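You operate a simulated robot arm through the tools that you are given. There is no shell and no other tool.

You run a simulated robot arm. Do the job below in one go: nothing can be reset, and whatever is moved stays where it is left.

Task
Spin the two loaded tubes and stand them upright in the SPUN rack.
Fine: one full run as the dials stand; leave the lid open.
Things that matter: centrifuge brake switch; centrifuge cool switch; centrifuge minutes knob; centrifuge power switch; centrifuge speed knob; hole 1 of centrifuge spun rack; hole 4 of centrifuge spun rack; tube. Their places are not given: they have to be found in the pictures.

It is judged by the outcome, as a careful person would: the job done as asked, and still so three seconds after it is handed in. It fails if anything else is knocked over, pushed out of place, dropped, spilled or broken. Lids that push on must go on centred and level and be pressed home; caps that screw on are set level and turned clockwise until they are tight.

Robot
A 7-joint arm with a two-finger parallel gripper, fixed in place. Base frame: the origin is at the foot of the arm, x ahead of it, y to its left, z up. Lengths are in m, angles in degrees, forces in N, time in s.
Its first joint turns from -166.0 to 166.0 degrees. Payload 4.4 kg.
The tool frame sits at the grasp point between the pads (the TCP): z along the fingers, y along the line on which they close. The tips reach 0.023 m beyond it. Largest opening 0.094 m; finger width 0.038, thickness 0.01; the body of the gripper, 0.054 by 0.096 m, starts 0.039 m behind the TCP.
Orientation is that of the tool frame in the base frame, as a unit quaternion [x, y, z, w]. With the fingers straight down and closing along the base's y, the tool's x points along the base's -x, its y along +y and its z along -z.

Tools
- The arm moves only by the tool move_arm. Its argument "deltas" is a list of rows, each a list of 6 numbers: the shift along the tool's x, y, z in m, then the turn, a rotation vector about the tool's x, y, z in degrees. In form: [[tx, ty, tz, ax, ay, az], ...]. A call has 1 to 20 rows; each row is the pose to reach, as a shift and turn from the pose commanded when the call began, along the tool's axes at that moment. "gripper" is the gripper command, from -1 (shut) to 1 (fully open), values between in proportion, set as the call begins (left out, the last holds). A row lasts 0.2 s, in which the tool goes at most 0.05 m and 8.6 degrees; a call with a longer step from one row to the next is refused whole, and so is a gripper value outside its range. A pose out of reach is approached as far as the arm can. The call stops where the force on the tool passes 90 N (or 10 N more than at its start, if that is more) or the arm is blocked; 0.2 s more then pass. Each finger travels about 0.072 m/s and halts on what it meets, pressing with about 33 N; the grip force reading is that of the motor and also rises with nothing between the fingers. The clock runs only during rows and for 0.2 s after the last one: add rows that repeat a pose to give the fingers time. The reply holds the time, the measured pose of the TCP, the force on the tool along the base axes, the opening and the grip force, in the units named above and with some noise, with the torque about the TCP (base axes, N m) and any sound that the robot's microphone picked up, and new pictures: "pictures" is both (left out), scene, wrist or none.
- Cameras (640 x 400 px; columns grow to the right, rows downward): "scene" is fixed at [0.3974, -0.4995, 1.7122]; the picture's right is [0.94, -0.33, 0.00], its down [-0.20, -0.56, -0.80] and it looks along [0.27, 0.76, -0.60] (base axes); focal length 214 px, centre (320, 200). "wrist" rides on the gripper at [0.086, 0.016, -0.075] in the tool frame; the picture's right is [-0.18, 0.98, 0.00], its down [-0.58, -0.11, -0.81] and it looks along [-0.79, -0.15, 0.59] (tool axes); focal length 243 px, centre (320, 200).
- probe_pixels(camera, pixels): for up to 12 pixels [column, row] of the newest picture of that camera ("zoom" is the newest enlarged one), the place [x, y, z] in the base frame of the surface seen there, good to about 0.003 m. No time passes.
- close_up(camera, box): a new picture of the part [left, top, right, bottom] of that camera's present view, enlarged. No time passes.
- finish_job(): hands the job in; it is judged then, once.

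Leave the gripper open and the arm clear of the work at the hand-in unless told otherwise.

The tools are called after "Emit:" by a JSON object that holds its "name" and its "arguments". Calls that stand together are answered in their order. move_arm: Moves the arm, as the interface text tells. Its arguments: {"type":"object","properties":{"deltas":{"type":"array","items":{"type":"array","items":{"type":"number"}}},"gripper":{"type":"number"},"pictures":{"type":"string","enum":["both","scene","wrist","none"]}},"required":["deltas"]} The other tools are called the same way: probe_pixels (camera, pixels) gives the place of the surface under pixels of a picture; close_up (camera, box) takes an enlarged picture of a part of a camera's view; finish_job () hands the job in.

At the start:

```text
time_s: 0.0
position: [0.6264, 0.3398, 1.6478]
orientation: [0.001, 1.0, 0.0, 0.001]
contact_force: [0.0, -0.1, 0.9]
moment: [-0.02, -0.03, 0.03]
width: 0.0941
finger_force: 0.1
```

scene: 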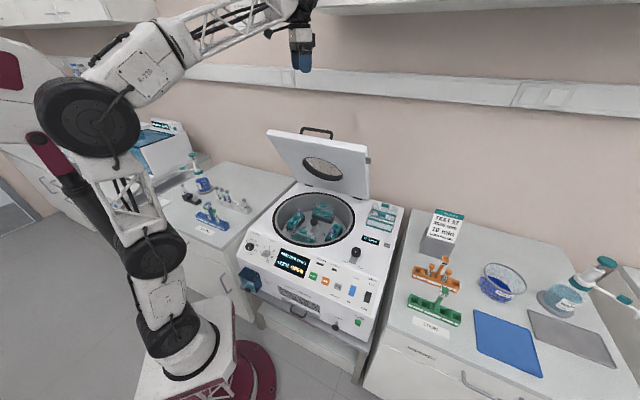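
wrist: 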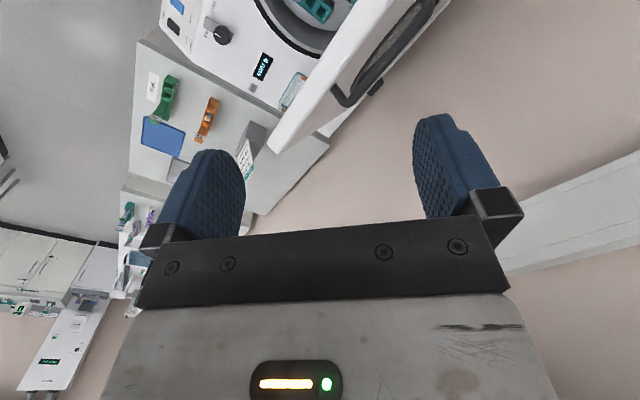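

I see a centrifuge with an open lid in the middle, racks to the right and left. I'll take close-ups of the scene to read the labels and find the tubes.

Emit:
{"name": "close_up", "arguments": {"camera": "scene", "box": [230, 180, 410, 345]}}

Emit:
{"name": "close_up", "arguments": {"camera": "scene", "box": [380, 200, 540, 340]}}

Emit:
{"name": "close_up", "arguments": {"camera": "scene", "box": [160, 160, 270, 250]}}

```text
2.42 times, centred on (320, 262) of scene
```

zoom: 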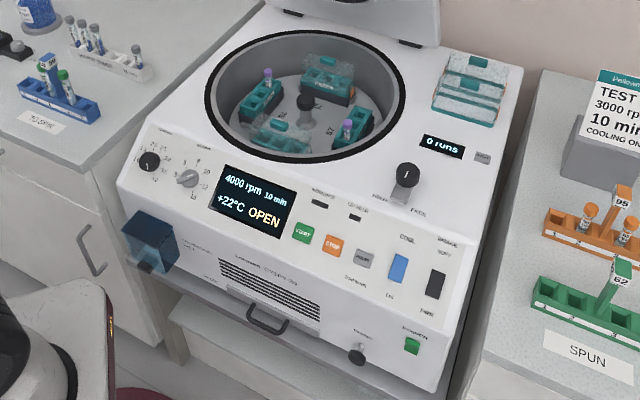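

```text
2.86 times, centred on (460, 270) of scene
```

zoom: 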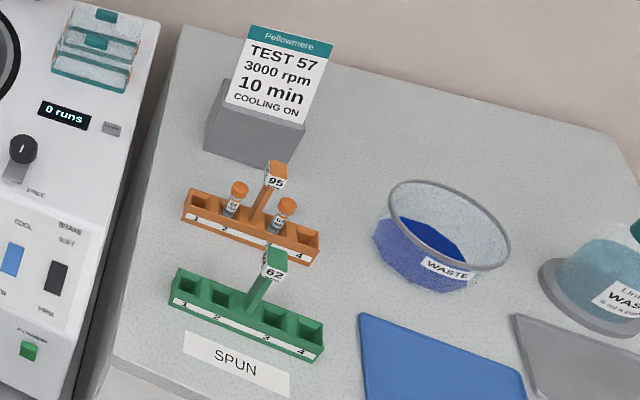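

```text
4.44 times, centred on (215, 205) of scene
```

zoom: 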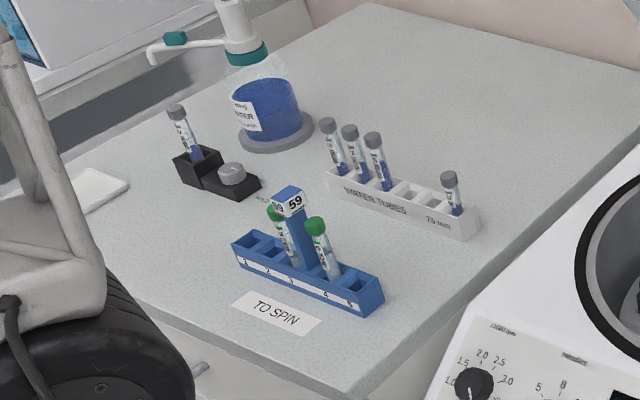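

The "loaded" tubes look like the two purple-capped ones already in the rotor. I'll zoom in further on the rotor, the front panel and the racks.

Emit:
{"name": "close_up", "arguments": {"camera": "scene", "box": [282, 192, 350, 248]}}

Emit:
{"name": "close_up", "arguments": {"camera": "scene", "box": [262, 230, 322, 280]}}

Emit:
{"name": "close_up", "arguments": {"camera": "scene", "box": [310, 240, 380, 300]}}

Emit:
{"name": "close_up", "arguments": {"camera": "scene", "box": [230, 230, 310, 300]}}

Emit:
{"name": "close_up", "arguments": {"camera": "scene", "box": [350, 195, 410, 265]}}

Emit:
{"name": "close_up", "arguments": {"camera": "scene", "box": [400, 240, 470, 340]}}

```text
7.14 times, centred on (316, 220) of scene
```

zoom: 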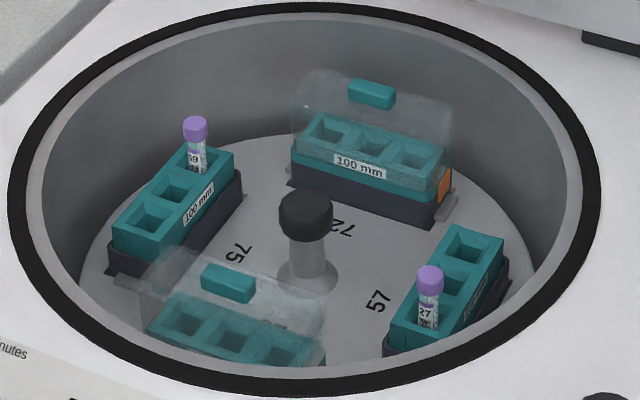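

```text
8.00 times, centred on (292, 255) of scene
```

zoom: 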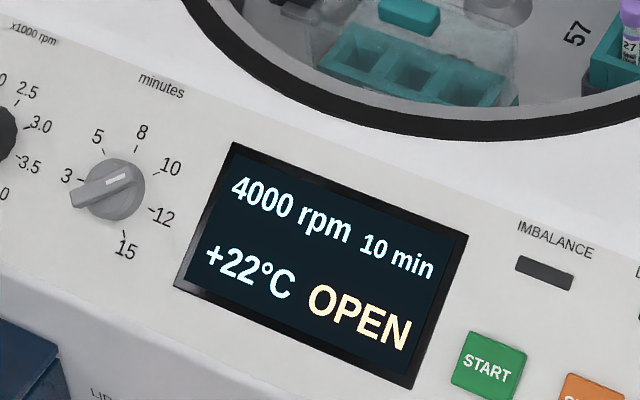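

```text
6.67 times, centred on (345, 270) of scene
```

zoom: 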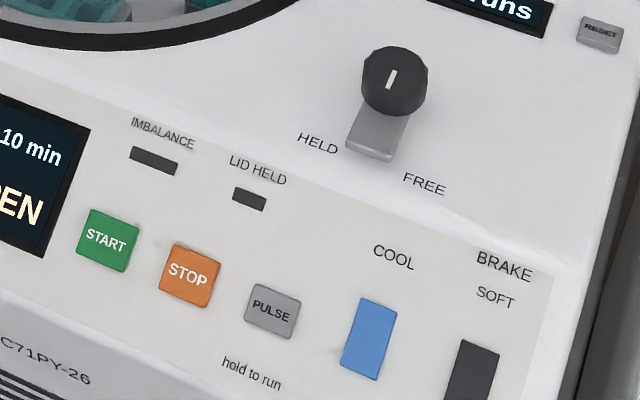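

```text
5.71 times, centred on (270, 265) of scene
```

zoom: 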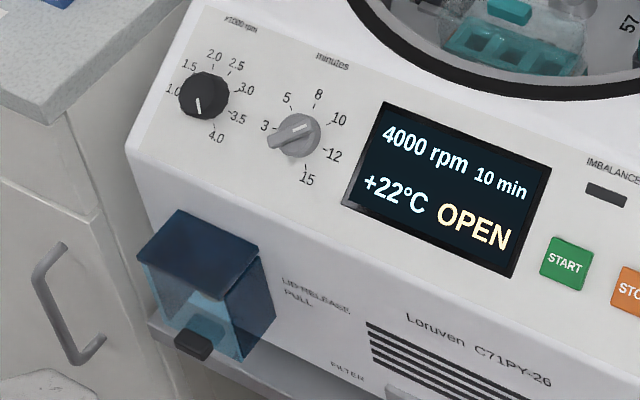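

```text
5.71 times, centred on (380, 230) of scene
```

zoom: 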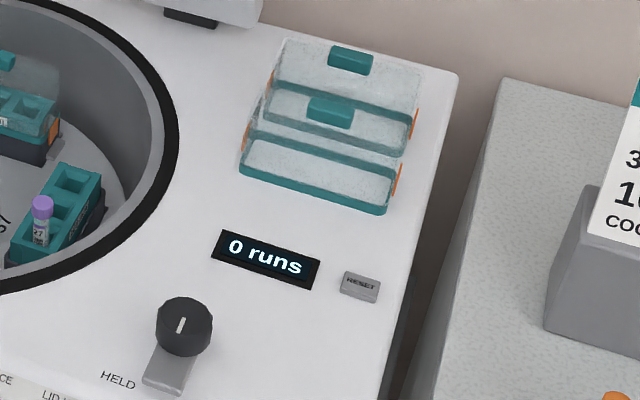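

```text
4.00 times, centred on (435, 290) of scene
```

zoom: 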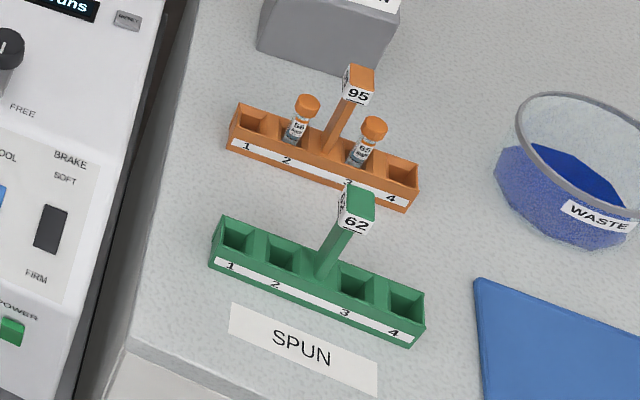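

The rotor holds two purple-capped tubes in opposite buckets; the panel reads 4000 rpm, 10 min, OPEN. Next I'll probe points on the centrifuge, lid, lever, start button, lid release and SPUN rack.

Emit:
{"name": "probe_pixels", "arguments": {"camera": "scene", "pixels": [[355, 252], [313, 276], [324, 281], [338, 286], [352, 290], [367, 297], [358, 322], [252, 247], [265, 252], [250, 282], [248, 268], [290, 262]]}}

Emit:
{"name": "probe_pixels", "arguments": {"camera": "scene", "pixels": [[268, 131], [369, 159], [367, 199], [296, 183], [318, 129], [318, 137], [301, 128], [332, 137], [275, 215], [354, 218], [312, 195], [315, 247]]}}

Emit:
{"name": "probe_pixels", "arguments": {"camera": "scene", "pixels": [[409, 298], [421, 302], [440, 311], [454, 316], [408, 305], [460, 325], [440, 290], [430, 325], [435, 265], [297, 220], [328, 232], [317, 222]]}}

```text
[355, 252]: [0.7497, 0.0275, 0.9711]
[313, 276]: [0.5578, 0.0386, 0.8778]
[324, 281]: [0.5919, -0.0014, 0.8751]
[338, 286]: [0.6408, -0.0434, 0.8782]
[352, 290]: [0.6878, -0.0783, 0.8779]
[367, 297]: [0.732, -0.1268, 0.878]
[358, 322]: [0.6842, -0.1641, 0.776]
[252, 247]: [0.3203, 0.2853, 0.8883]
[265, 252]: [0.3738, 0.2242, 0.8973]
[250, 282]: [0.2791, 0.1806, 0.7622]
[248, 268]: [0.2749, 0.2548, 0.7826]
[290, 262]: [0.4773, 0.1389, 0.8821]
```

```text
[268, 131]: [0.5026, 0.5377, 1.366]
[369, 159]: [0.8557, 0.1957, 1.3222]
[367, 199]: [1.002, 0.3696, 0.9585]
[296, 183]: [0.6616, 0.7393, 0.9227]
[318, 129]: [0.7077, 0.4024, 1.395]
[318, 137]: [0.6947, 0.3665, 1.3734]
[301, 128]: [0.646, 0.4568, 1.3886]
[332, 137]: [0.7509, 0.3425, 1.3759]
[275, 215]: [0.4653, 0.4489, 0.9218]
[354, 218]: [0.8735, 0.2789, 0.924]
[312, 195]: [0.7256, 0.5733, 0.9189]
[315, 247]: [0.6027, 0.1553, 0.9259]
```

```text
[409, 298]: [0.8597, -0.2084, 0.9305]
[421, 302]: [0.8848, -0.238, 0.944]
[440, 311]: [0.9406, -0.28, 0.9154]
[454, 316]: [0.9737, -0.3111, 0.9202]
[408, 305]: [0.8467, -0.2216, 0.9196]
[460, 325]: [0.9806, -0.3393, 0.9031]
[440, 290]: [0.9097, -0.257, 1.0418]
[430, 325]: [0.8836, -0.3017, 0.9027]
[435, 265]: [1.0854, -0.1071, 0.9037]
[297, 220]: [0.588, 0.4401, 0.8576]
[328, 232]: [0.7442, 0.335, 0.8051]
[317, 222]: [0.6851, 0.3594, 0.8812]
```

Next I'll look closely at the lid and its handle, the HELD/FREE lever, and the lid-release guard.

Emit:
{"name": "close_up", "arguments": {"camera": "scene", "box": [335, 235, 375, 265]}}

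Emit:
{"name": "close_up", "arguments": {"camera": "scene", "box": [255, 115, 385, 205]}}

Emit:
{"name": "close_up", "arguments": {"camera": "scene", "box": [230, 255, 280, 300]}}

Emit:
{"name": "close_up", "arguments": {"camera": "scene", "box": [350, 270, 390, 335]}}

Emit:
{"name": "close_up", "arguments": {"camera": "scene", "box": [280, 280, 380, 345]}}

Emit:
{"name": "close_up", "arguments": {"camera": "scene", "box": [295, 200, 320, 220]}}

```text
13.33 times, centred on (355, 250) of scene
```

zoom: 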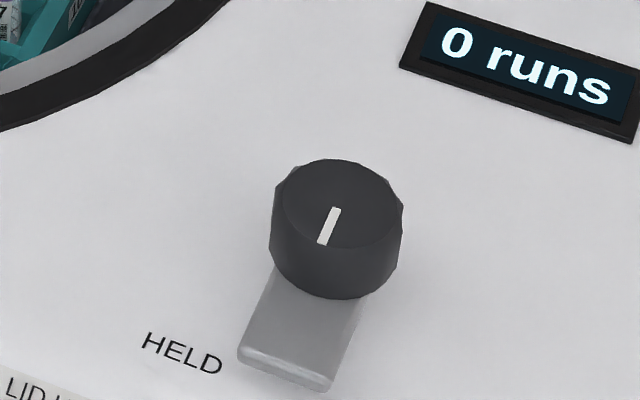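

```text
4.44 times, centred on (320, 160) of scene
```

zoom: 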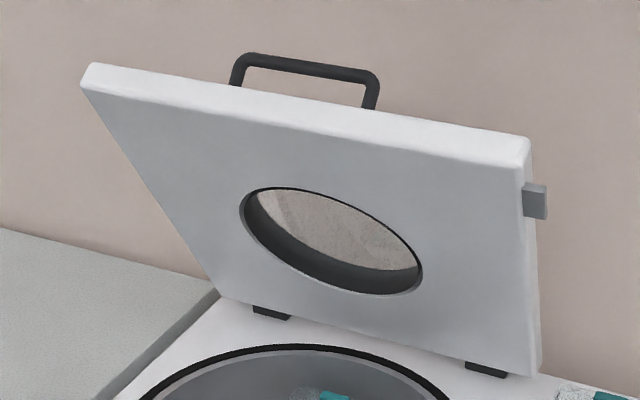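

```text
8.89 times, centred on (255, 278) of scene
```

zoom: 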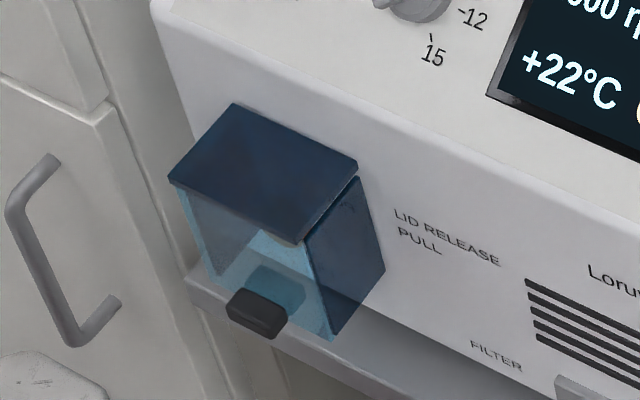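

```text
6.15 times, centred on (370, 302) of scene
```

zoom: 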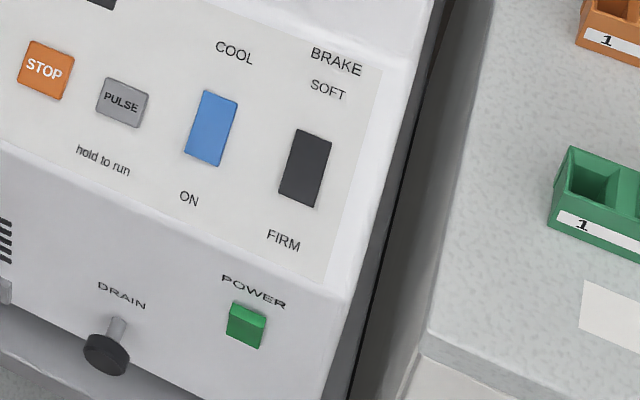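

```text
6.15 times, centred on (330, 312) of scene
```

zoom: 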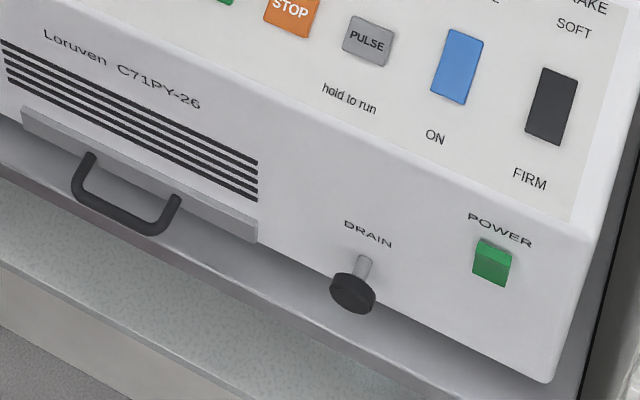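

```text
16.00 times, centred on (308, 210) of scene
```

zoom: 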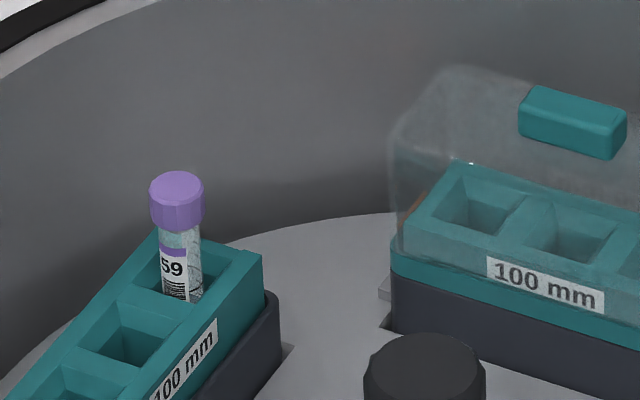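

The lid has a grey tab on its right edge, and the HELD/FREE knob with its foot sits where that tab comes down, so it looks like a hold-down turned over the tab. I'll probe the lever, labels and tab to work out the geometry.

Emit:
{"name": "close_up", "arguments": {"camera": "scene", "box": [330, 235, 380, 270]}}

Emit:
{"name": "probe_pixels", "arguments": {"camera": "scene", "pixels": [[341, 260], [357, 266], [351, 262], [353, 259], [349, 261], [355, 247], [358, 253], [366, 159], [371, 160], [369, 165], [366, 164], [363, 145]]}}

```text
11.43 times, centred on (355, 252) of scene
```

zoom: 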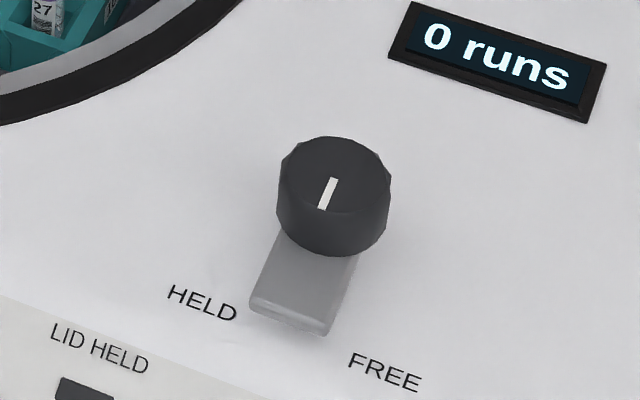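

```text
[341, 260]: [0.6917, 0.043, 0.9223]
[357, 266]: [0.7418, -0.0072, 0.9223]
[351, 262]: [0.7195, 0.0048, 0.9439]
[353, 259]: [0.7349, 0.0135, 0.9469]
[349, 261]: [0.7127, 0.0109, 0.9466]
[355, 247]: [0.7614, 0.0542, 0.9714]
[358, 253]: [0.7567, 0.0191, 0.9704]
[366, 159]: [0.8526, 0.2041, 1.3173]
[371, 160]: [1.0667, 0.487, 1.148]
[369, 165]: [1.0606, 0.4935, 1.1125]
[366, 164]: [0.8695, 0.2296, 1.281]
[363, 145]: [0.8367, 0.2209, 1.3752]
```

I'll zoom in on the lid's handle and probe along it, so I can plan the grasp for closing the lid.

Emit:
{"name": "close_up", "arguments": {"camera": "scene", "box": [290, 120, 350, 155]}}

Emit:
{"name": "probe_pixels", "arguments": {"camera": "scene", "pixels": [[303, 131], [302, 134], [304, 128], [312, 128], [318, 129], [324, 130], [331, 132], [332, 134], [332, 138], [318, 136], [318, 139], [318, 143]]}}

Emit:
{"name": "probe_pixels", "arguments": {"camera": "scene", "pixels": [[275, 136], [290, 140], [340, 150], [360, 153], [297, 178], [360, 195], [301, 180], [355, 193], [345, 190], [310, 185], [281, 133], [355, 148]]}}

```text
10.67 times, centred on (320, 138) of scene
```

zoom: 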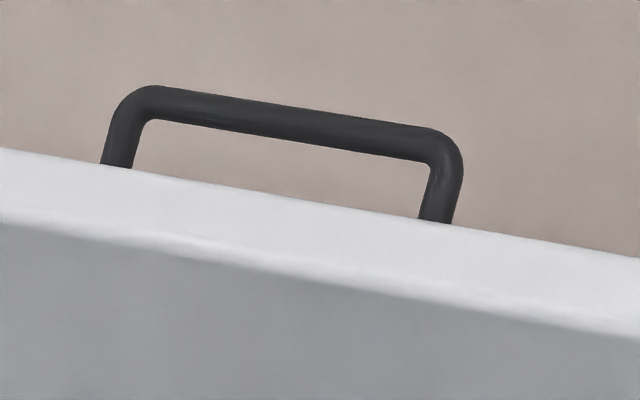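

```text
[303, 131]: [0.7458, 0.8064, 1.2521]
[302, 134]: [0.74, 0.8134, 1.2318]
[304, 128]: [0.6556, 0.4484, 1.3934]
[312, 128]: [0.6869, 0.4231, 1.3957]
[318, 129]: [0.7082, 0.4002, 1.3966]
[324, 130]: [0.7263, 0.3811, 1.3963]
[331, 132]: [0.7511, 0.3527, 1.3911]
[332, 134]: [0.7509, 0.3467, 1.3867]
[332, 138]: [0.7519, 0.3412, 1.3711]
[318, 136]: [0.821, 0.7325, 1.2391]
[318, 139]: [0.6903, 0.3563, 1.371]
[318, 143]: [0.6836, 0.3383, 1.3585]
```

```text
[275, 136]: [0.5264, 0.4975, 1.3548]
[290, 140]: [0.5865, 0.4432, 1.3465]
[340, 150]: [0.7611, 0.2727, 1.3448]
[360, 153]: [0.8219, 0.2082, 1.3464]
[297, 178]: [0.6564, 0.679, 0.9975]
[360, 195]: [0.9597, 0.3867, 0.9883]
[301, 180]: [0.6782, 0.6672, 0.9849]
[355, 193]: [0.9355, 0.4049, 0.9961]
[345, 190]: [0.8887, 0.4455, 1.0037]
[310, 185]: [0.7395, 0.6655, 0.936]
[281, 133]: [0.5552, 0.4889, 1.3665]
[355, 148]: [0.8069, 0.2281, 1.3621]
```

Worked out so far:
- The machine is yawed about -44°.
- The lid is open at about 58°.
- The handle bar runs along r=(0.72,-0.70), centred near (0.70, 0.40, 1.39).
- The hold-down foot points to the front, which is FREE.

I'll bring the gripper above the handle, turned 44° so it closes across the bar, and look with the wrist camera.

Emit:
{"name": "move_arm", "arguments": {"deltas": [[-0.0127, 0.0098, 0.0165, 0, 0, 7.33], [-0.0253, 0.0197, 0.033, 0, 0, 14.67], [-0.038, 0.0295, 0.0495, 0, 0, 22], [-0.0507, 0.0393, 0.066, 0, 0, 29.33], [-0.0633, 0.0492, 0.0825, 0, 0, 36.67], [-0.076, 0.059, 0.099, 0, 0, 44], [-0.076, 0.059, 0.099, 0, 0, 44]], "gripper": 0.1}}

```text
time_s: 1.6
position: [0.7029, 0.3982, 1.5512]
orientation: [0.375, 0.927, 0.0, 0.002]
contact_force: [0.1, -0.4, -0.5]
moment: [0.0, -0.01, 0.03]
width: 0.0518
finger_force: 0.1
```

scene: 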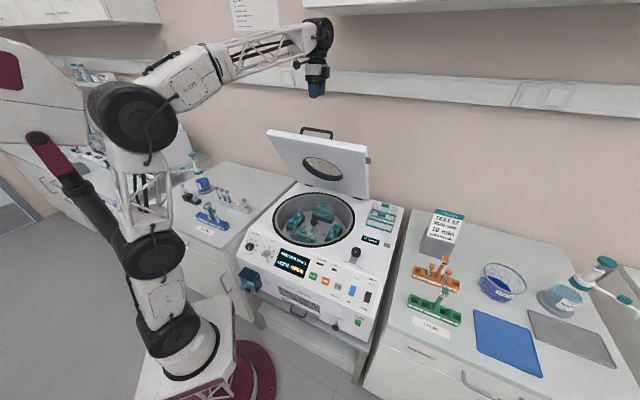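
wrist: 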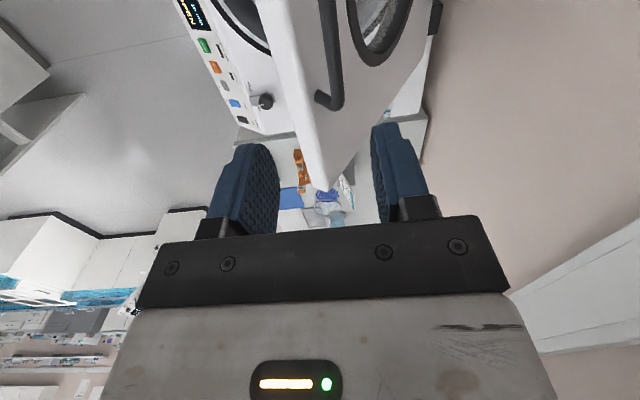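

The lid edge and the black handle bar show between the fingers in the wrist view. I'll probe the bar and the lid's outer edge from here.

Emit:
{"name": "close_up", "arguments": {"camera": "wrist", "box": [240, 0, 440, 125]}}

Emit:
{"name": "probe_pixels", "arguments": {"camera": "wrist", "pixels": [[328, 20], [333, 50], [336, 80], [338, 97], [325, 98], [318, 97], [300, 50], [285, 50], [310, 60], [330, 130], [370, 80], [345, 60]]}}

```text
3.20 times, centred on (340, 62) of wrist
```

zoom: 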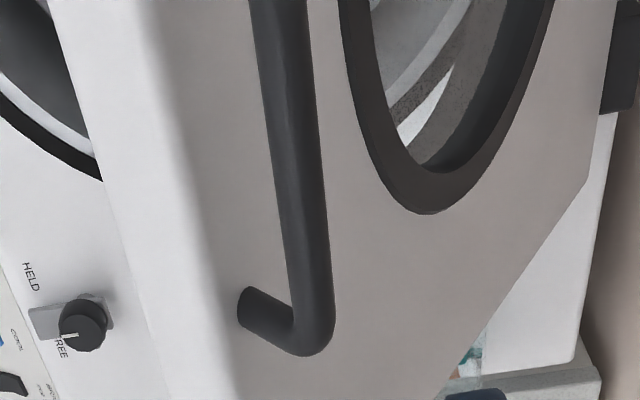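

```text
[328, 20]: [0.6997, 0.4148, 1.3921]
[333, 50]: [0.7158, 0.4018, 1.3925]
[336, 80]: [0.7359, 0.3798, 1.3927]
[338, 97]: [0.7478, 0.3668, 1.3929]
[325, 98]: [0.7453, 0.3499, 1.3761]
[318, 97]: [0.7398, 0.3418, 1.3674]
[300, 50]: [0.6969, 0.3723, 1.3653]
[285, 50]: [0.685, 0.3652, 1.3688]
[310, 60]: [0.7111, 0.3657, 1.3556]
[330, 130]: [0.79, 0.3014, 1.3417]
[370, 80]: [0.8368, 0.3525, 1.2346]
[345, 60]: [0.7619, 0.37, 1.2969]
```

The bar centre is near b≈0.783 (the machine's front-to-back axis), z≈1.388, about 4 cm off the lid's outer face. I'll narrow the opening to ~0.038, shift 9 mm backward and descend to just above the bar.

Emit:
{"name": "move_arm", "arguments": {"deltas": [[0, 0.005, 0.04, 0, 0, 0], [0, 0.009, 0.08, 0, 0, 0], [0, 0.009, 0.12, 0, 0, 0], [0, 0.009, 0.12, 0, 0, 0]], "gripper": -0.19}}

```text
time_s: 2.6
position: [0.7094, 0.4028, 1.4289]
orientation: [0.375, 0.927, -0.001, 0.001]
contact_force: [-0.4, 0.2, -0.3]
moment: [-0.02, 0.04, 0.0]
width: 0.0382
finger_force: 0.1
```

scene: 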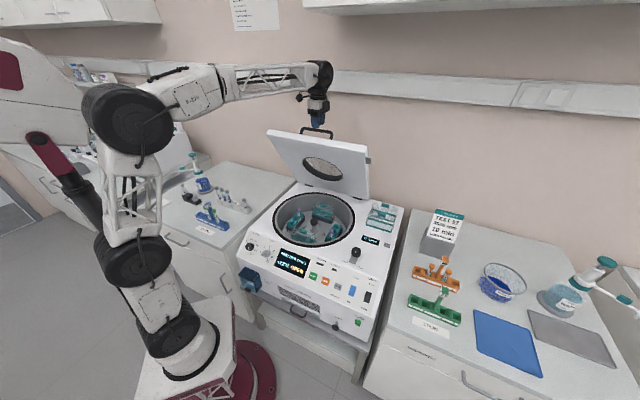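
wrist: 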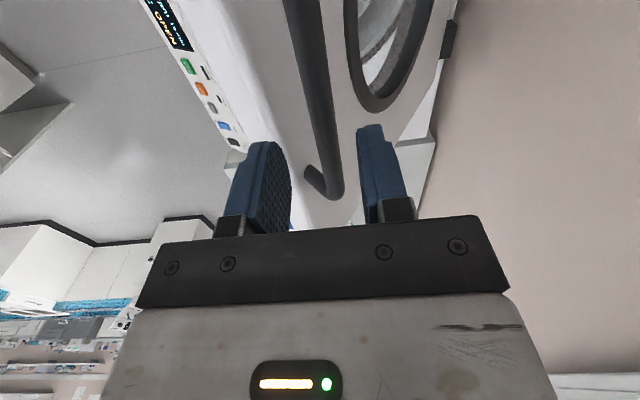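

The bar lies between the two fingers. I'll check its position once more before going down the last 4 cm.

Emit:
{"name": "probe_pixels", "arguments": {"camera": "wrist", "pixels": [[323, 100], [328, 130], [331, 150], [334, 170], [270, 150], [369, 150]]}}

```text
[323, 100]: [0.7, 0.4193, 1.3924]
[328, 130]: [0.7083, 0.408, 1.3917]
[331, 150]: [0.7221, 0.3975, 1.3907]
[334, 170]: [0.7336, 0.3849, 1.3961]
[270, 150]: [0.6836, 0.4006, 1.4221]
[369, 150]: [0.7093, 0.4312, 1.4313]
```

The bar is centred near b≈0.786 and its top is at z≈1.392. I'll descend 0.042 m with a 3 mm shift and close the gripper in the next call.

Emit:
{"name": "move_arm", "arguments": {"deltas": [[0, 0.003, 0.02, 0, 0, 0], [0, 0.003, 0.042, 0, 0, 0], [0, 0.003, 0.042, 0, 0, 0]], "pictures": "wrist"}}

```text
time_s: 3.4
position: [0.7122, 0.4053, 1.3885]
orientation: [0.376, 0.927, 0.0, 0.001]
contact_force: [0.2, 0.4, 0.5]
moment: [0.01, 0.02, 0.01]
width: 0.0382
finger_force: 0.1
```

wrist: 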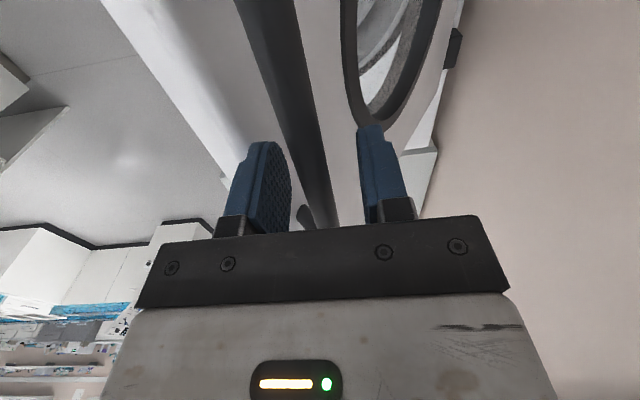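

The bar is between the pads with no contact. Closing the gripper on it.

Emit:
{"name": "move_arm", "arguments": {"deltas": [[0, 0, 0, 0, 0, 0], [0, 0, 0, 0, 0, 0], [0, 0, 0, 0, 0, 0]], "gripper": -1, "pictures": "wrist"}}

```text
time_s: 4.2
position: [0.7118, 0.4059, 1.3881]
orientation: [0.375, 0.927, 0.0, 0.001]
contact_force: [-1.3, 0.2, 3.9]
moment: [-0.03, -0.01, -1.74]
width: 0.0142
finger_force: 44.9
```

wrist: 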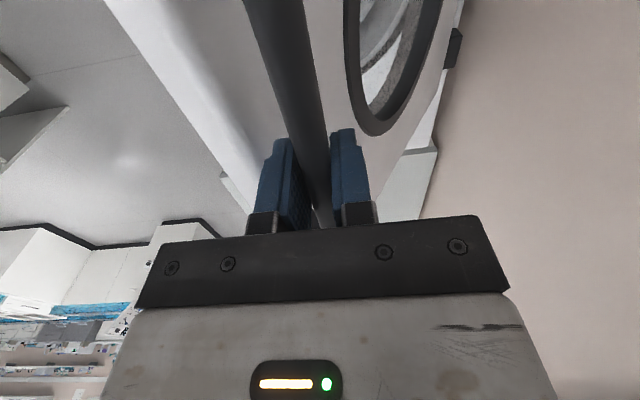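

The bar is gripped (14 mm thick). Before moving, I'll look at the hinge so I can lead the handle along the right arc.

Emit:
{"name": "close_up", "arguments": {"camera": "wrist", "box": [400, 0, 480, 50]}}

Emit:
{"name": "probe_pixels", "arguments": {"camera": "wrist", "pixels": [[453, 40], [449, 50], [457, 45], [445, 55], [440, 50], [430, 80], [460, 30], [462, 10], [435, 100], [425, 60]]}}

Emit:
{"name": "close_up", "arguments": {"camera": "scene", "box": [290, 170, 385, 230]}}

```text
8.00 times, centred on (440, 25) of wrist
```

zoom: 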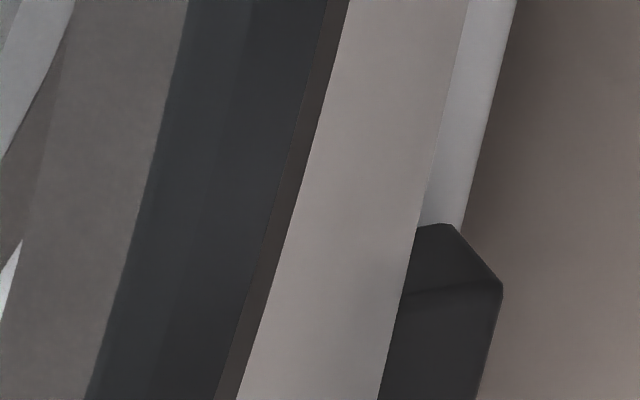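

```text
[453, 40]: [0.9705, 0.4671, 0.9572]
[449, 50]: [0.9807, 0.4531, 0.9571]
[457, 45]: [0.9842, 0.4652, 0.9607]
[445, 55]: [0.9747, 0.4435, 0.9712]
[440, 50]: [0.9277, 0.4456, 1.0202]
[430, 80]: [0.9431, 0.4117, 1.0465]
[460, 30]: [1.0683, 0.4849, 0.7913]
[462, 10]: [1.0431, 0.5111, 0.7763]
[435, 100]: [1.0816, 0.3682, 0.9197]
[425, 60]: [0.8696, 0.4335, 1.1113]
```

```text
6.67 times, centred on (338, 200) of scene
```

zoom: 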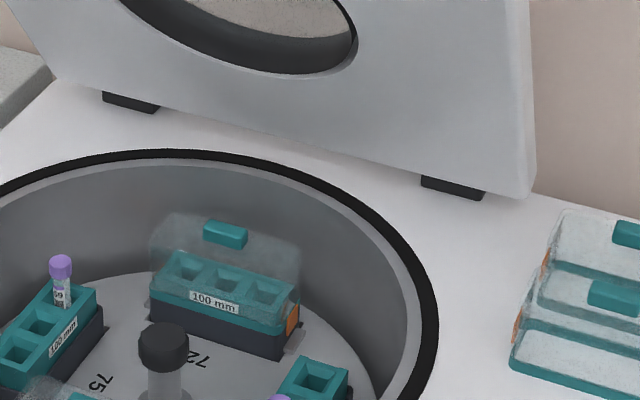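

The hinge axis works out at about b≈1.005, z≈0.942 (yaw 45°), so the handle arc has a radius of about 0.496 m. I'll lead the handle the first 12° of that arc with the tool upright and watch the forces.

Emit:
{"name": "move_arm", "arguments": {"deltas": [[0.0, 0.0, 0.0, 0, 0, 1], [0.0004, -0.0231, 0.0118, 0, 0, 1], [0.0008, -0.0455, 0.0249, 0, 0, 1], [0.0011, -0.0672, 0.0391, 0, 0, 1], [0.0015, -0.0881, 0.0544, 0, 0, 1]]}}

```text
time_s: 5.4
position: [0.6512, 0.3448, 1.3337]
orientation: [0.384, 0.923, 0.001, 0.001]
contact_force: [18.7, -16.9, 3.0]
moment: [0.42, 0.27, -0.67]
width: 0.0138
finger_force: 45.0
```

scene: 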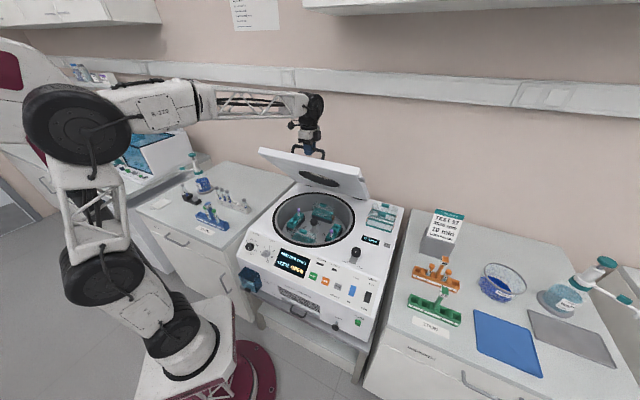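
wrist: 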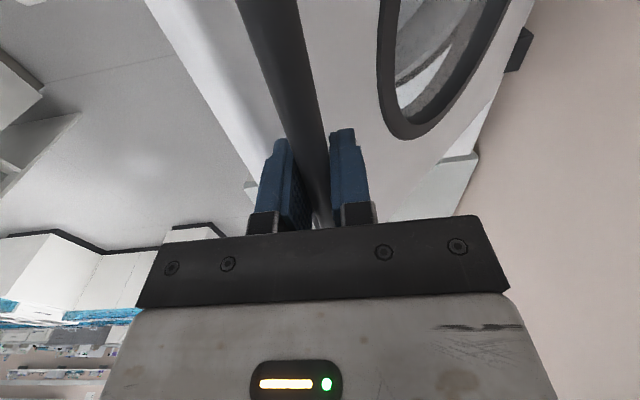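

The lid follows with only a sideways load (about 25 N along +r) and almost none along the arc. I'll continue the arc to 24° with a small sideways relief toward +r.

Emit:
{"name": "move_arm", "arguments": {"deltas": [[-0.0013, -0.0202, 0.0164, 0, 0, 0], [-0.0016, -0.0394, 0.0338, 0, 0, 0], [-0.0019, -0.0577, 0.0522, 0, 0, 0], [-0.0022, -0.075, 0.0716, 0, 0, 0]], "pictures": "scene"}}

```text
time_s: 6.4
position: [0.5984, 0.2913, 1.261]
orientation: [0.383, 0.924, 0.0, -0.001]
contact_force: [-26.8, 18.2, 6.3]
moment: [0.08, 0.05, -0.6]
width: 0.0139
finger_force: 45.0
```

scene: 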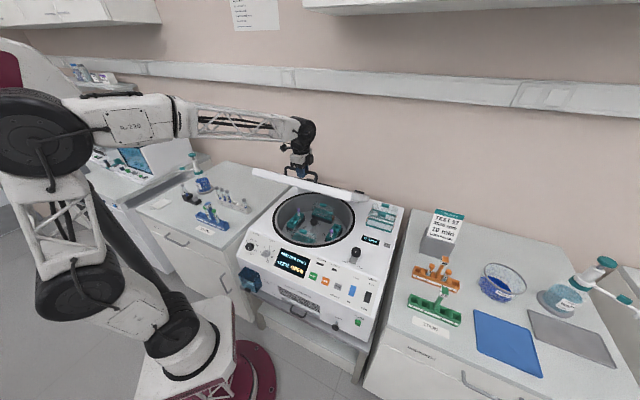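

The sideways load has reversed, so I overshot by about 1 mm. The true yaw is 45°. I'll take back 1 mm and continue the arc from 24° to 45°.

Emit:
{"name": "move_arm", "arguments": {"deltas": [[0.001, -0.0162, 0.0202, 0, 0, 0], [0.0012, -0.0314, 0.0412, 0, 0, 0], [0.0012, -0.0455, 0.063, 0, 0, 0], [0.0012, -0.0583, 0.0855, 0, 0, 0], [0.0012, -0.07, 0.1087, 0, 0, 0], [0.0012, -0.0805, 0.1324, 0, 0, 0], [0.0012, -0.0897, 0.1566, 0, 0, 0]], "pictures": "scene"}}

```text
time_s: 8.0
position: [0.5336, 0.2284, 1.1019]
orientation: [0.384, 0.923, 0.0, 0.0]
contact_force: [16.1, -13.1, -3.8]
moment: [0.51, 0.61, 0.5]
width: 0.0135
finger_force: 45.3
```

scene: 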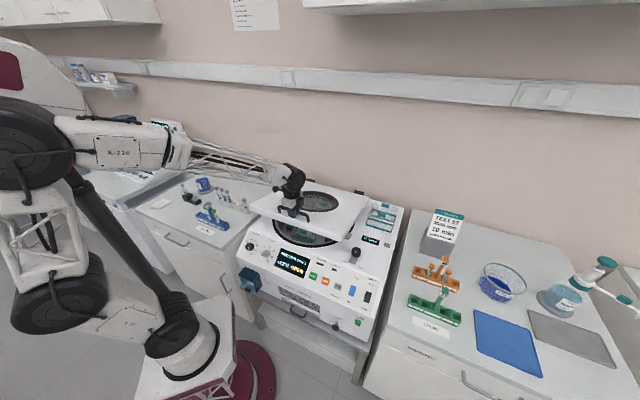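

The lid is at about 13° and following well. I'll go on slowly to about 3° above closed.

Emit:
{"name": "move_arm", "arguments": {"deltas": [[-0.0004, -0.008, 0.0247, 0, 0, 0], [-0.0005, -0.0146, 0.0498, 0, 0, 0], [-0.0005, -0.0183, 0.0667, 0, 0, 0], [-0.0005, -0.0214, 0.0837, 0, 0, 0]]}}

```text
time_s: 9.0
position: [0.5186, 0.2112, 1.0197]
orientation: [0.384, 0.923, -0.001, 0.0]
contact_force: [-27.4, 11.7, -1.9]
moment: [0.28, 0.32, 1.0]
width: 0.0137
finger_force: 44.8
```

scene: 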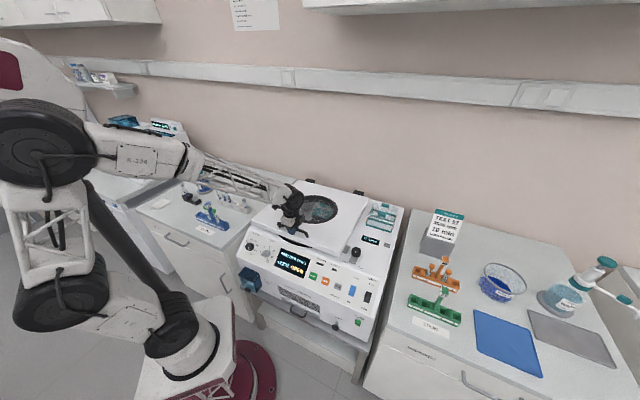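
wrist: 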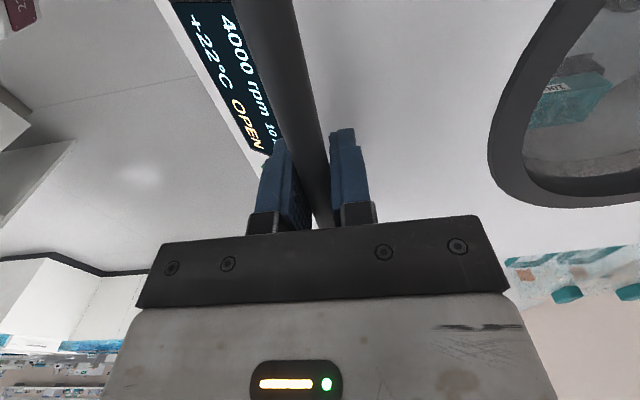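

About 24 mm remain to the expected closed height. I'll lower in small steps and watch for the stop or a click.

Emit:
{"name": "move_arm", "arguments": {"deltas": [[0.0005, -0.0019, 0.0129, 0, 0, 0], [0.0007, -0.0028, 0.02, 0, 0, 0], [0.0007, -0.0035, 0.0257, 0, 0, 0], [0.0007, -0.0035, 0.0257, 0, 0, 0]], "pictures": "scene"}}

```text
time_s: 10.0
position: [0.5184, 0.2104, 0.9939]
orientation: [0.384, 0.923, 0.0, 0.002]
contact_force: [-37.8, -45.8, 25.3]
moment: [0.32, 0.17, 0.92]
width: 0.0137
finger_force: 44.3
```

scene: 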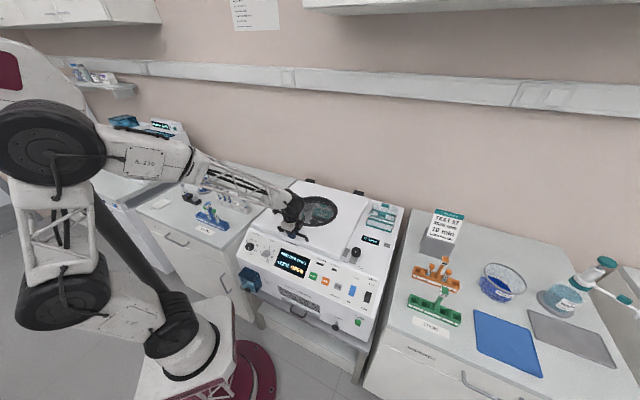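

The lid seems down, with 59 N pushing the tool toward the front, meaning my arc ends slightly too far back. I'll check the display and the lid seat.

Emit:
{"name": "close_up", "arguments": {"camera": "scene", "box": [262, 230, 382, 305]}}

Emit:
{"name": "close_up", "arguments": {"camera": "scene", "box": [320, 210, 400, 260]}}

```text
5.33 times, centred on (322, 268) of scene
```

zoom: 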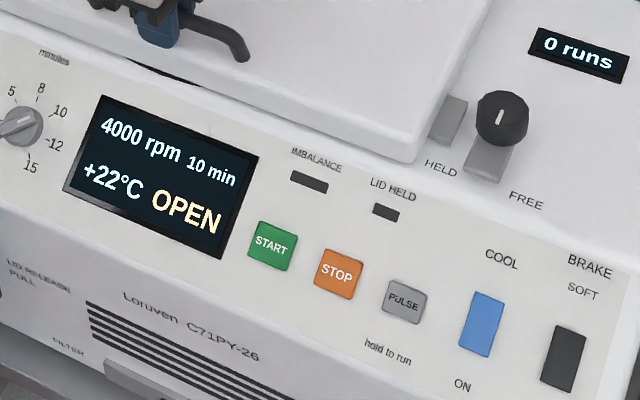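

```text
8.00 times, centred on (360, 235) of scene
```

zoom: 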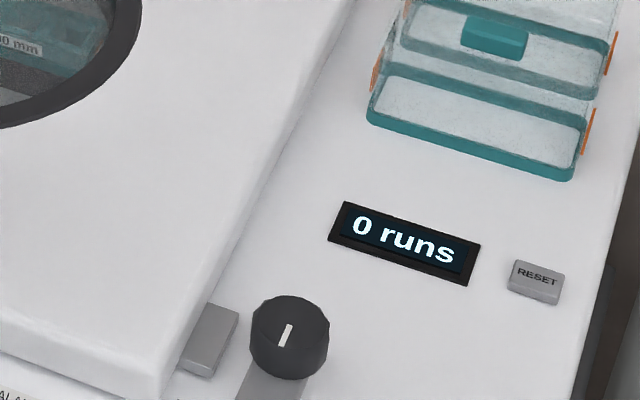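

The lid is nearly down but the display still says OPEN. I'll relieve the forward load by moving 4 mm to the front, then press a few millimetres further down.

Emit:
{"name": "move_arm", "arguments": {"deltas": [[0, -0.004, 0.0, 0, 0, 0], [0, -0.0045, 0.003, 0, 0, 0], [0, -0.005, 0.006, 0, 0, 0], [0, -0.005, 0.006, 0, 0, 0]], "pictures": "scene"}}

Emit:
{"name": "close_up", "arguments": {"camera": "scene", "box": [262, 230, 382, 305]}}

```text
time_s: 11.0
position: [0.5171, 0.2098, 0.994]
orientation: [0.383, 0.924, 0.005, 0.005]
contact_force: [5.8, 21.0, -3.3]
moment: [0.37, 0.41, 0.75]
width: 0.0135
finger_force: 44.4
stopped in row 4: the force on the tool passed its limit at 95 N (the readings are from after the stop); the commanded pose is now the measured one
```

scene: 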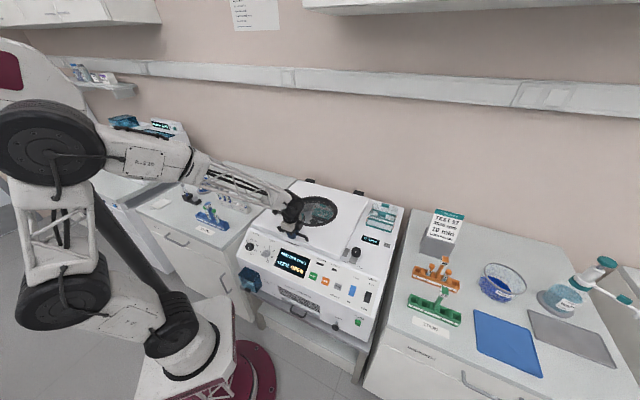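

```text
5.33 times, centred on (322, 268) of scene
```

zoom: 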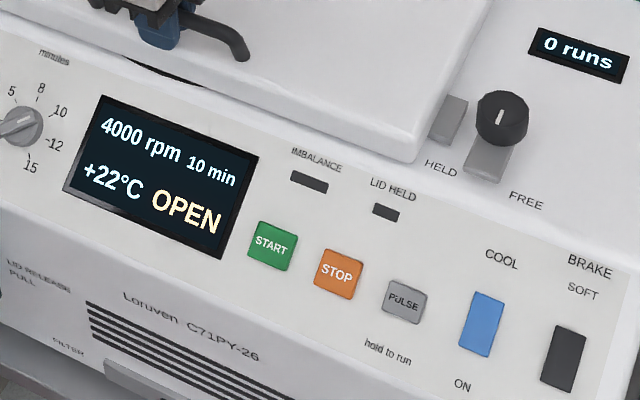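

The lid won't go lower (95 N stop at the same height), so it is on its seat. I'll check that it lies level and look at the gap.

Emit:
{"name": "probe_pixels", "arguments": {"camera": "scene", "pixels": [[340, 255], [345, 230], [350, 205], [300, 190], [280, 200], [262, 210], [325, 245], [347, 252], [345, 250], [330, 240], [337, 262], [310, 250]]}}

Emit:
{"name": "close_up", "arguments": {"camera": "scene", "box": [275, 235, 355, 275]}}

```text
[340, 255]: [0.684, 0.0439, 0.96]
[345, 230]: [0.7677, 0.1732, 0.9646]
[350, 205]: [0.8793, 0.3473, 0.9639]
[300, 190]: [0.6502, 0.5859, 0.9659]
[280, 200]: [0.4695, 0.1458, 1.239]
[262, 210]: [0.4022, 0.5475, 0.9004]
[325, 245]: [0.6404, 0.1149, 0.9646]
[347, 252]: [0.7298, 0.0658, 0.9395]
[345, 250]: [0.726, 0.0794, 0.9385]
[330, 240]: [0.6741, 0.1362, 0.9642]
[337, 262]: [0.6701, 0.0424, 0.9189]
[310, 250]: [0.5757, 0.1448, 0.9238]
```

```text
8.00 times, centred on (315, 255) of scene
```

zoom: 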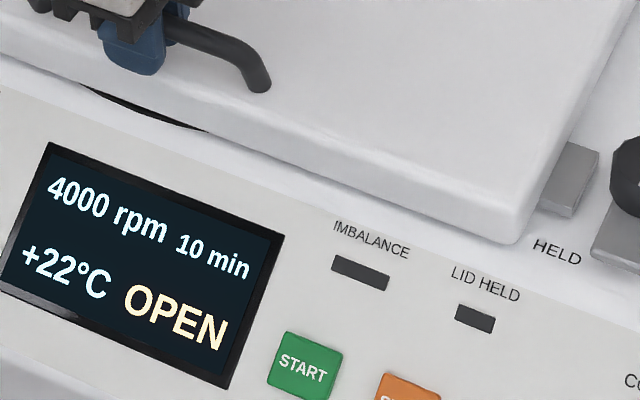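

The lid is level (top at z≈0.964 front and back), so it's closed. OPEN probably shows because the lid isn't HELD yet. I'll release the handle and rise clear.

Emit:
{"name": "move_arm", "arguments": {"deltas": [[0, 0, 0, 0, 0, 0], [0, 0, 0, 0, 0, 0], [0, 0, -0.03, 0, 0, 0], [0, 0, -0.08, 0, 0, 0], [0, 0, -0.13, 0, 0, 0], [0, 0, -0.16, 0, 0, 0]], "gripper": -0.1}}

Emit:
{"name": "close_up", "arguments": {"camera": "scene", "box": [262, 200, 382, 305]}}

```text
time_s: 12.4
position: [0.5171, 0.2078, 1.1549]
orientation: [0.383, 0.924, 0.004, 0.003]
contact_force: [-0.1, -0.4, -0.3]
moment: [-0.01, -0.04, 0.01]
width: 0.0423
finger_force: 0.1
```

scene: 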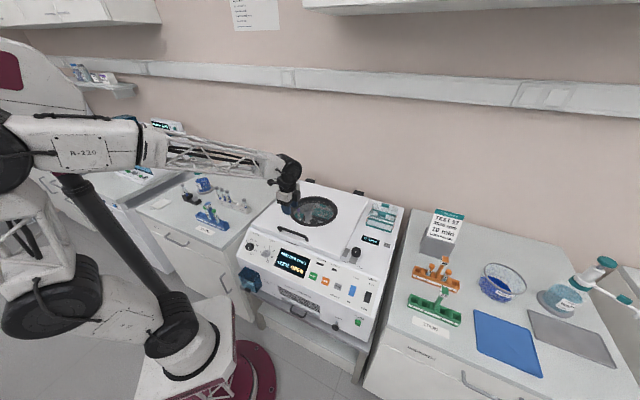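
wrist: 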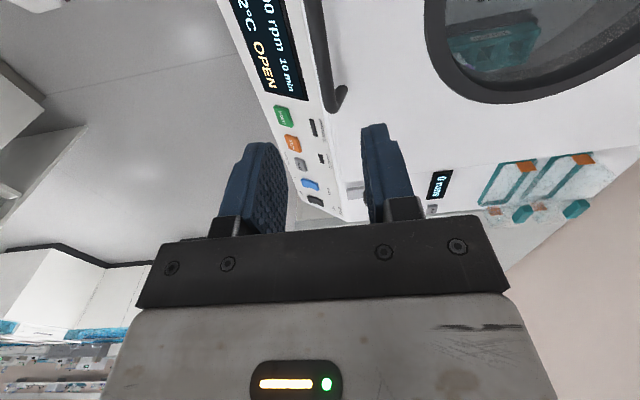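

```text
3.81 times, centred on (322, 252) of scene
```

zoom: 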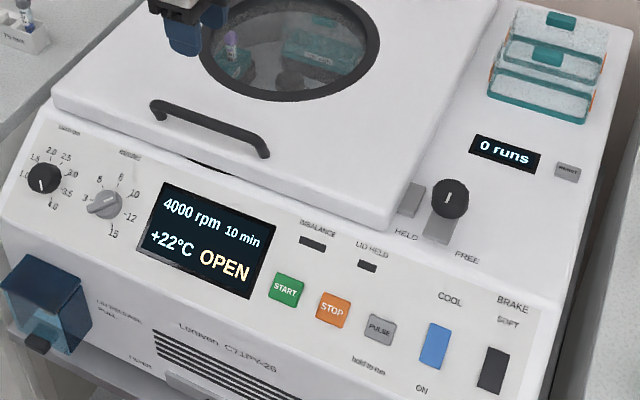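

The lid stays shut on its own. Next is the hold-down knob at about (0.757, 0.035, 0.97): I'll travel above it and level the tool.

Emit:
{"name": "move_arm", "arguments": {"deltas": [[-0.0365, 0.0059, 0.0, 0.07, 0.02, 0], [-0.073, 0.0119, 0.0, 0.14, 0.04, 0], [-0.1095, 0.0178, 0.0, 0.21, 0.05, 0], [-0.146, 0.0237, 0.0, 0.28, 0.07, 0], [-0.1825, 0.0296, 0.01, 0.35, 0.09, 0], [-0.219, 0.0356, 0.02, 0.42, 0.11, 0], [-0.2555, 0.0415, 0.03, 0.49, 0.12, 0], [-0.292, 0.0474, 0.035, 0.556, 0.142, 0], [-0.292, 0.0474, 0.035, 0.556, 0.142, 0]], "gripper": 0.4}}

```text
time_s: 14.4
position: [0.7556, 0.036, 1.1193]
orientation: [0.382, 0.924, 0.0, 0.0]
contact_force: [0.2, 0.0, -0.2]
moment: [-0.01, 0.05, 0.03]
width: 0.0657
finger_force: 0.1
```

scene: 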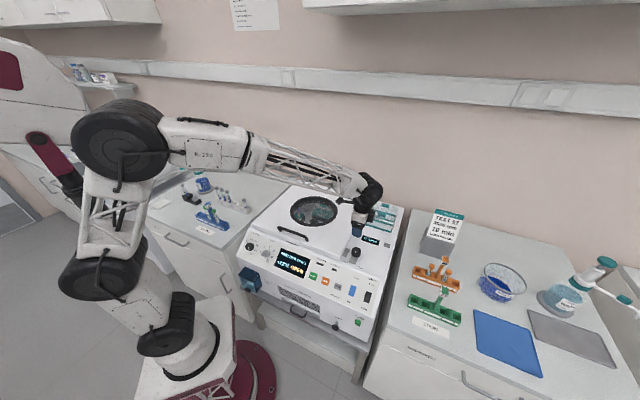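
wrist: 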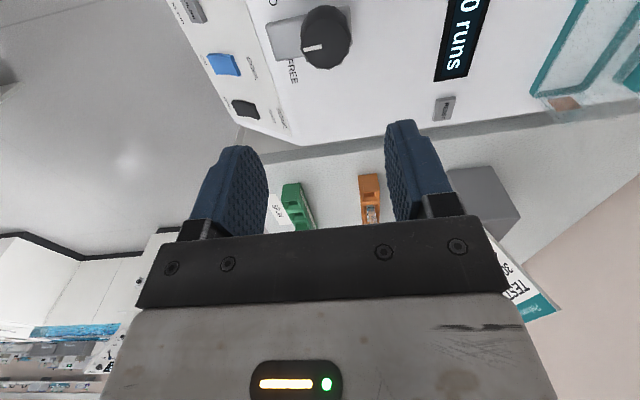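

The knob is at about (325, 38) in the wrist view. Zooming in and probing its outline.

Emit:
{"name": "close_up", "arguments": {"camera": "wrist", "box": [260, 0, 360, 80]}}

Emit:
{"name": "probe_pixels", "arguments": {"camera": "wrist", "pixels": [[304, 42], [348, 30], [325, 9], [320, 58], [320, 35], [330, 30], [272, 38], [280, 50], [290, 20], [315, 48], [335, 50], [342, 20]]}}

```text
5.00 times, centred on (310, 40) of wrist
```

zoom: 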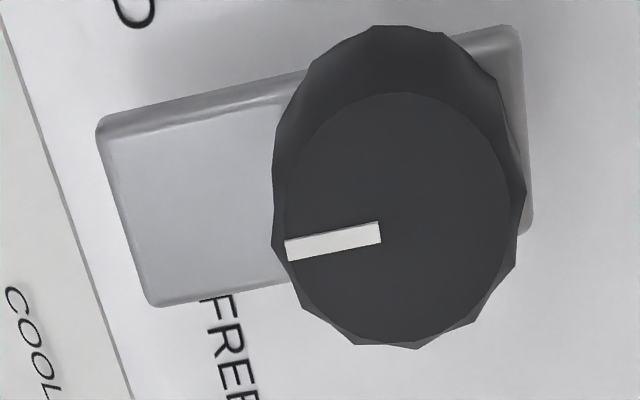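

```text
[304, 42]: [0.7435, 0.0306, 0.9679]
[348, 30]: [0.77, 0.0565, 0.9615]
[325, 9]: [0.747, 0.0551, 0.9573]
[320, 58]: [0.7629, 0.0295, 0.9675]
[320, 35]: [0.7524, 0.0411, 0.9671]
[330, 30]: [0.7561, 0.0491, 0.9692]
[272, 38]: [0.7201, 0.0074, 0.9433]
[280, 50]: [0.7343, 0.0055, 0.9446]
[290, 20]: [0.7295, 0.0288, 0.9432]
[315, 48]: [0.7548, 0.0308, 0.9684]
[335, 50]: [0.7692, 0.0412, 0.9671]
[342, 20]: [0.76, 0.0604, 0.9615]
```

Knob centre ≈ (0.760, 0.040), 4 cm wide, top at z≈0.968, with the foot's top at z≈0.944 pointing forward. I'll turn the tool -90° so the fingers sit left and right of the knob, leaving room for a 90° clockwise turn.

Emit:
{"name": "move_arm", "arguments": {"deltas": [[0, 0.001, 0, 0, 0, -8.2], [0, 0.002, 0, 0, 0, -16.4], [0, 0.003, 0, 0, 0, -24.6], [0, 0.004, 0, 0, 0, -32.8], [0, 0.005, 0, 0, 0, -41], [0, 0.006, 0, 0, 0, -49.2], [0, 0.006, 0.01, 0, 0, -57.4], [0, 0.006, 0.02, 0, 0, -65.6], [0, 0.006, 0.03, 0, 0, -73.8], [0, 0.006, 0.04, 0, 0, -82], [0, 0.006, 0.05, 0, 0, -90], [0, 0.006, 0.07, 0, 0, -90], [0, 0.006, 0.07, 0, 0, -90]], "gripper": 0.19}}

```text
time_s: 17.2
position: [0.76, 0.0412, 1.0487]
orientation: [-0.383, 0.924, -0.001, 0.0]
contact_force: [0.0, -0.9, -0.6]
moment: [-0.01, 0.0, 0.01]
width: 0.056
finger_force: 0.0
```

scene: 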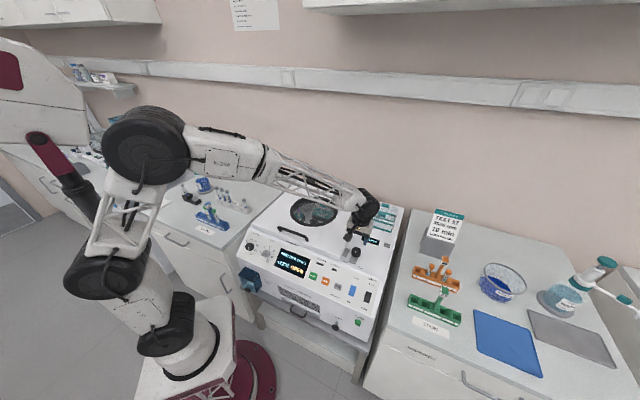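
wrist: 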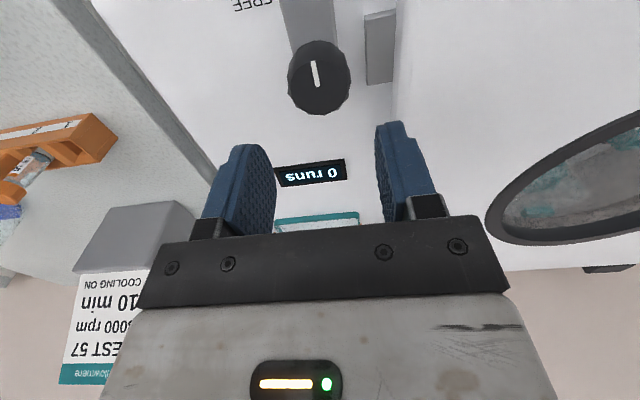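

The knob is centred between the fingers in the view. I'll confirm its position, then descend.

Emit:
{"name": "probe_pixels", "arguments": {"camera": "wrist", "pixels": [[320, 80], [292, 80], [349, 80], [320, 50], [320, 100], [380, 45], [398, 60], [310, 15]]}}

```text
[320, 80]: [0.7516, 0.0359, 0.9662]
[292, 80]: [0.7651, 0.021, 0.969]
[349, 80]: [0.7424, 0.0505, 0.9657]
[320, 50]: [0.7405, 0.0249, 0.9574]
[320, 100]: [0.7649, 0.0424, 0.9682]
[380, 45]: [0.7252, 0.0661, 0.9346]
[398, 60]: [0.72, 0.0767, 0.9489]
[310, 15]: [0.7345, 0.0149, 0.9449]
```

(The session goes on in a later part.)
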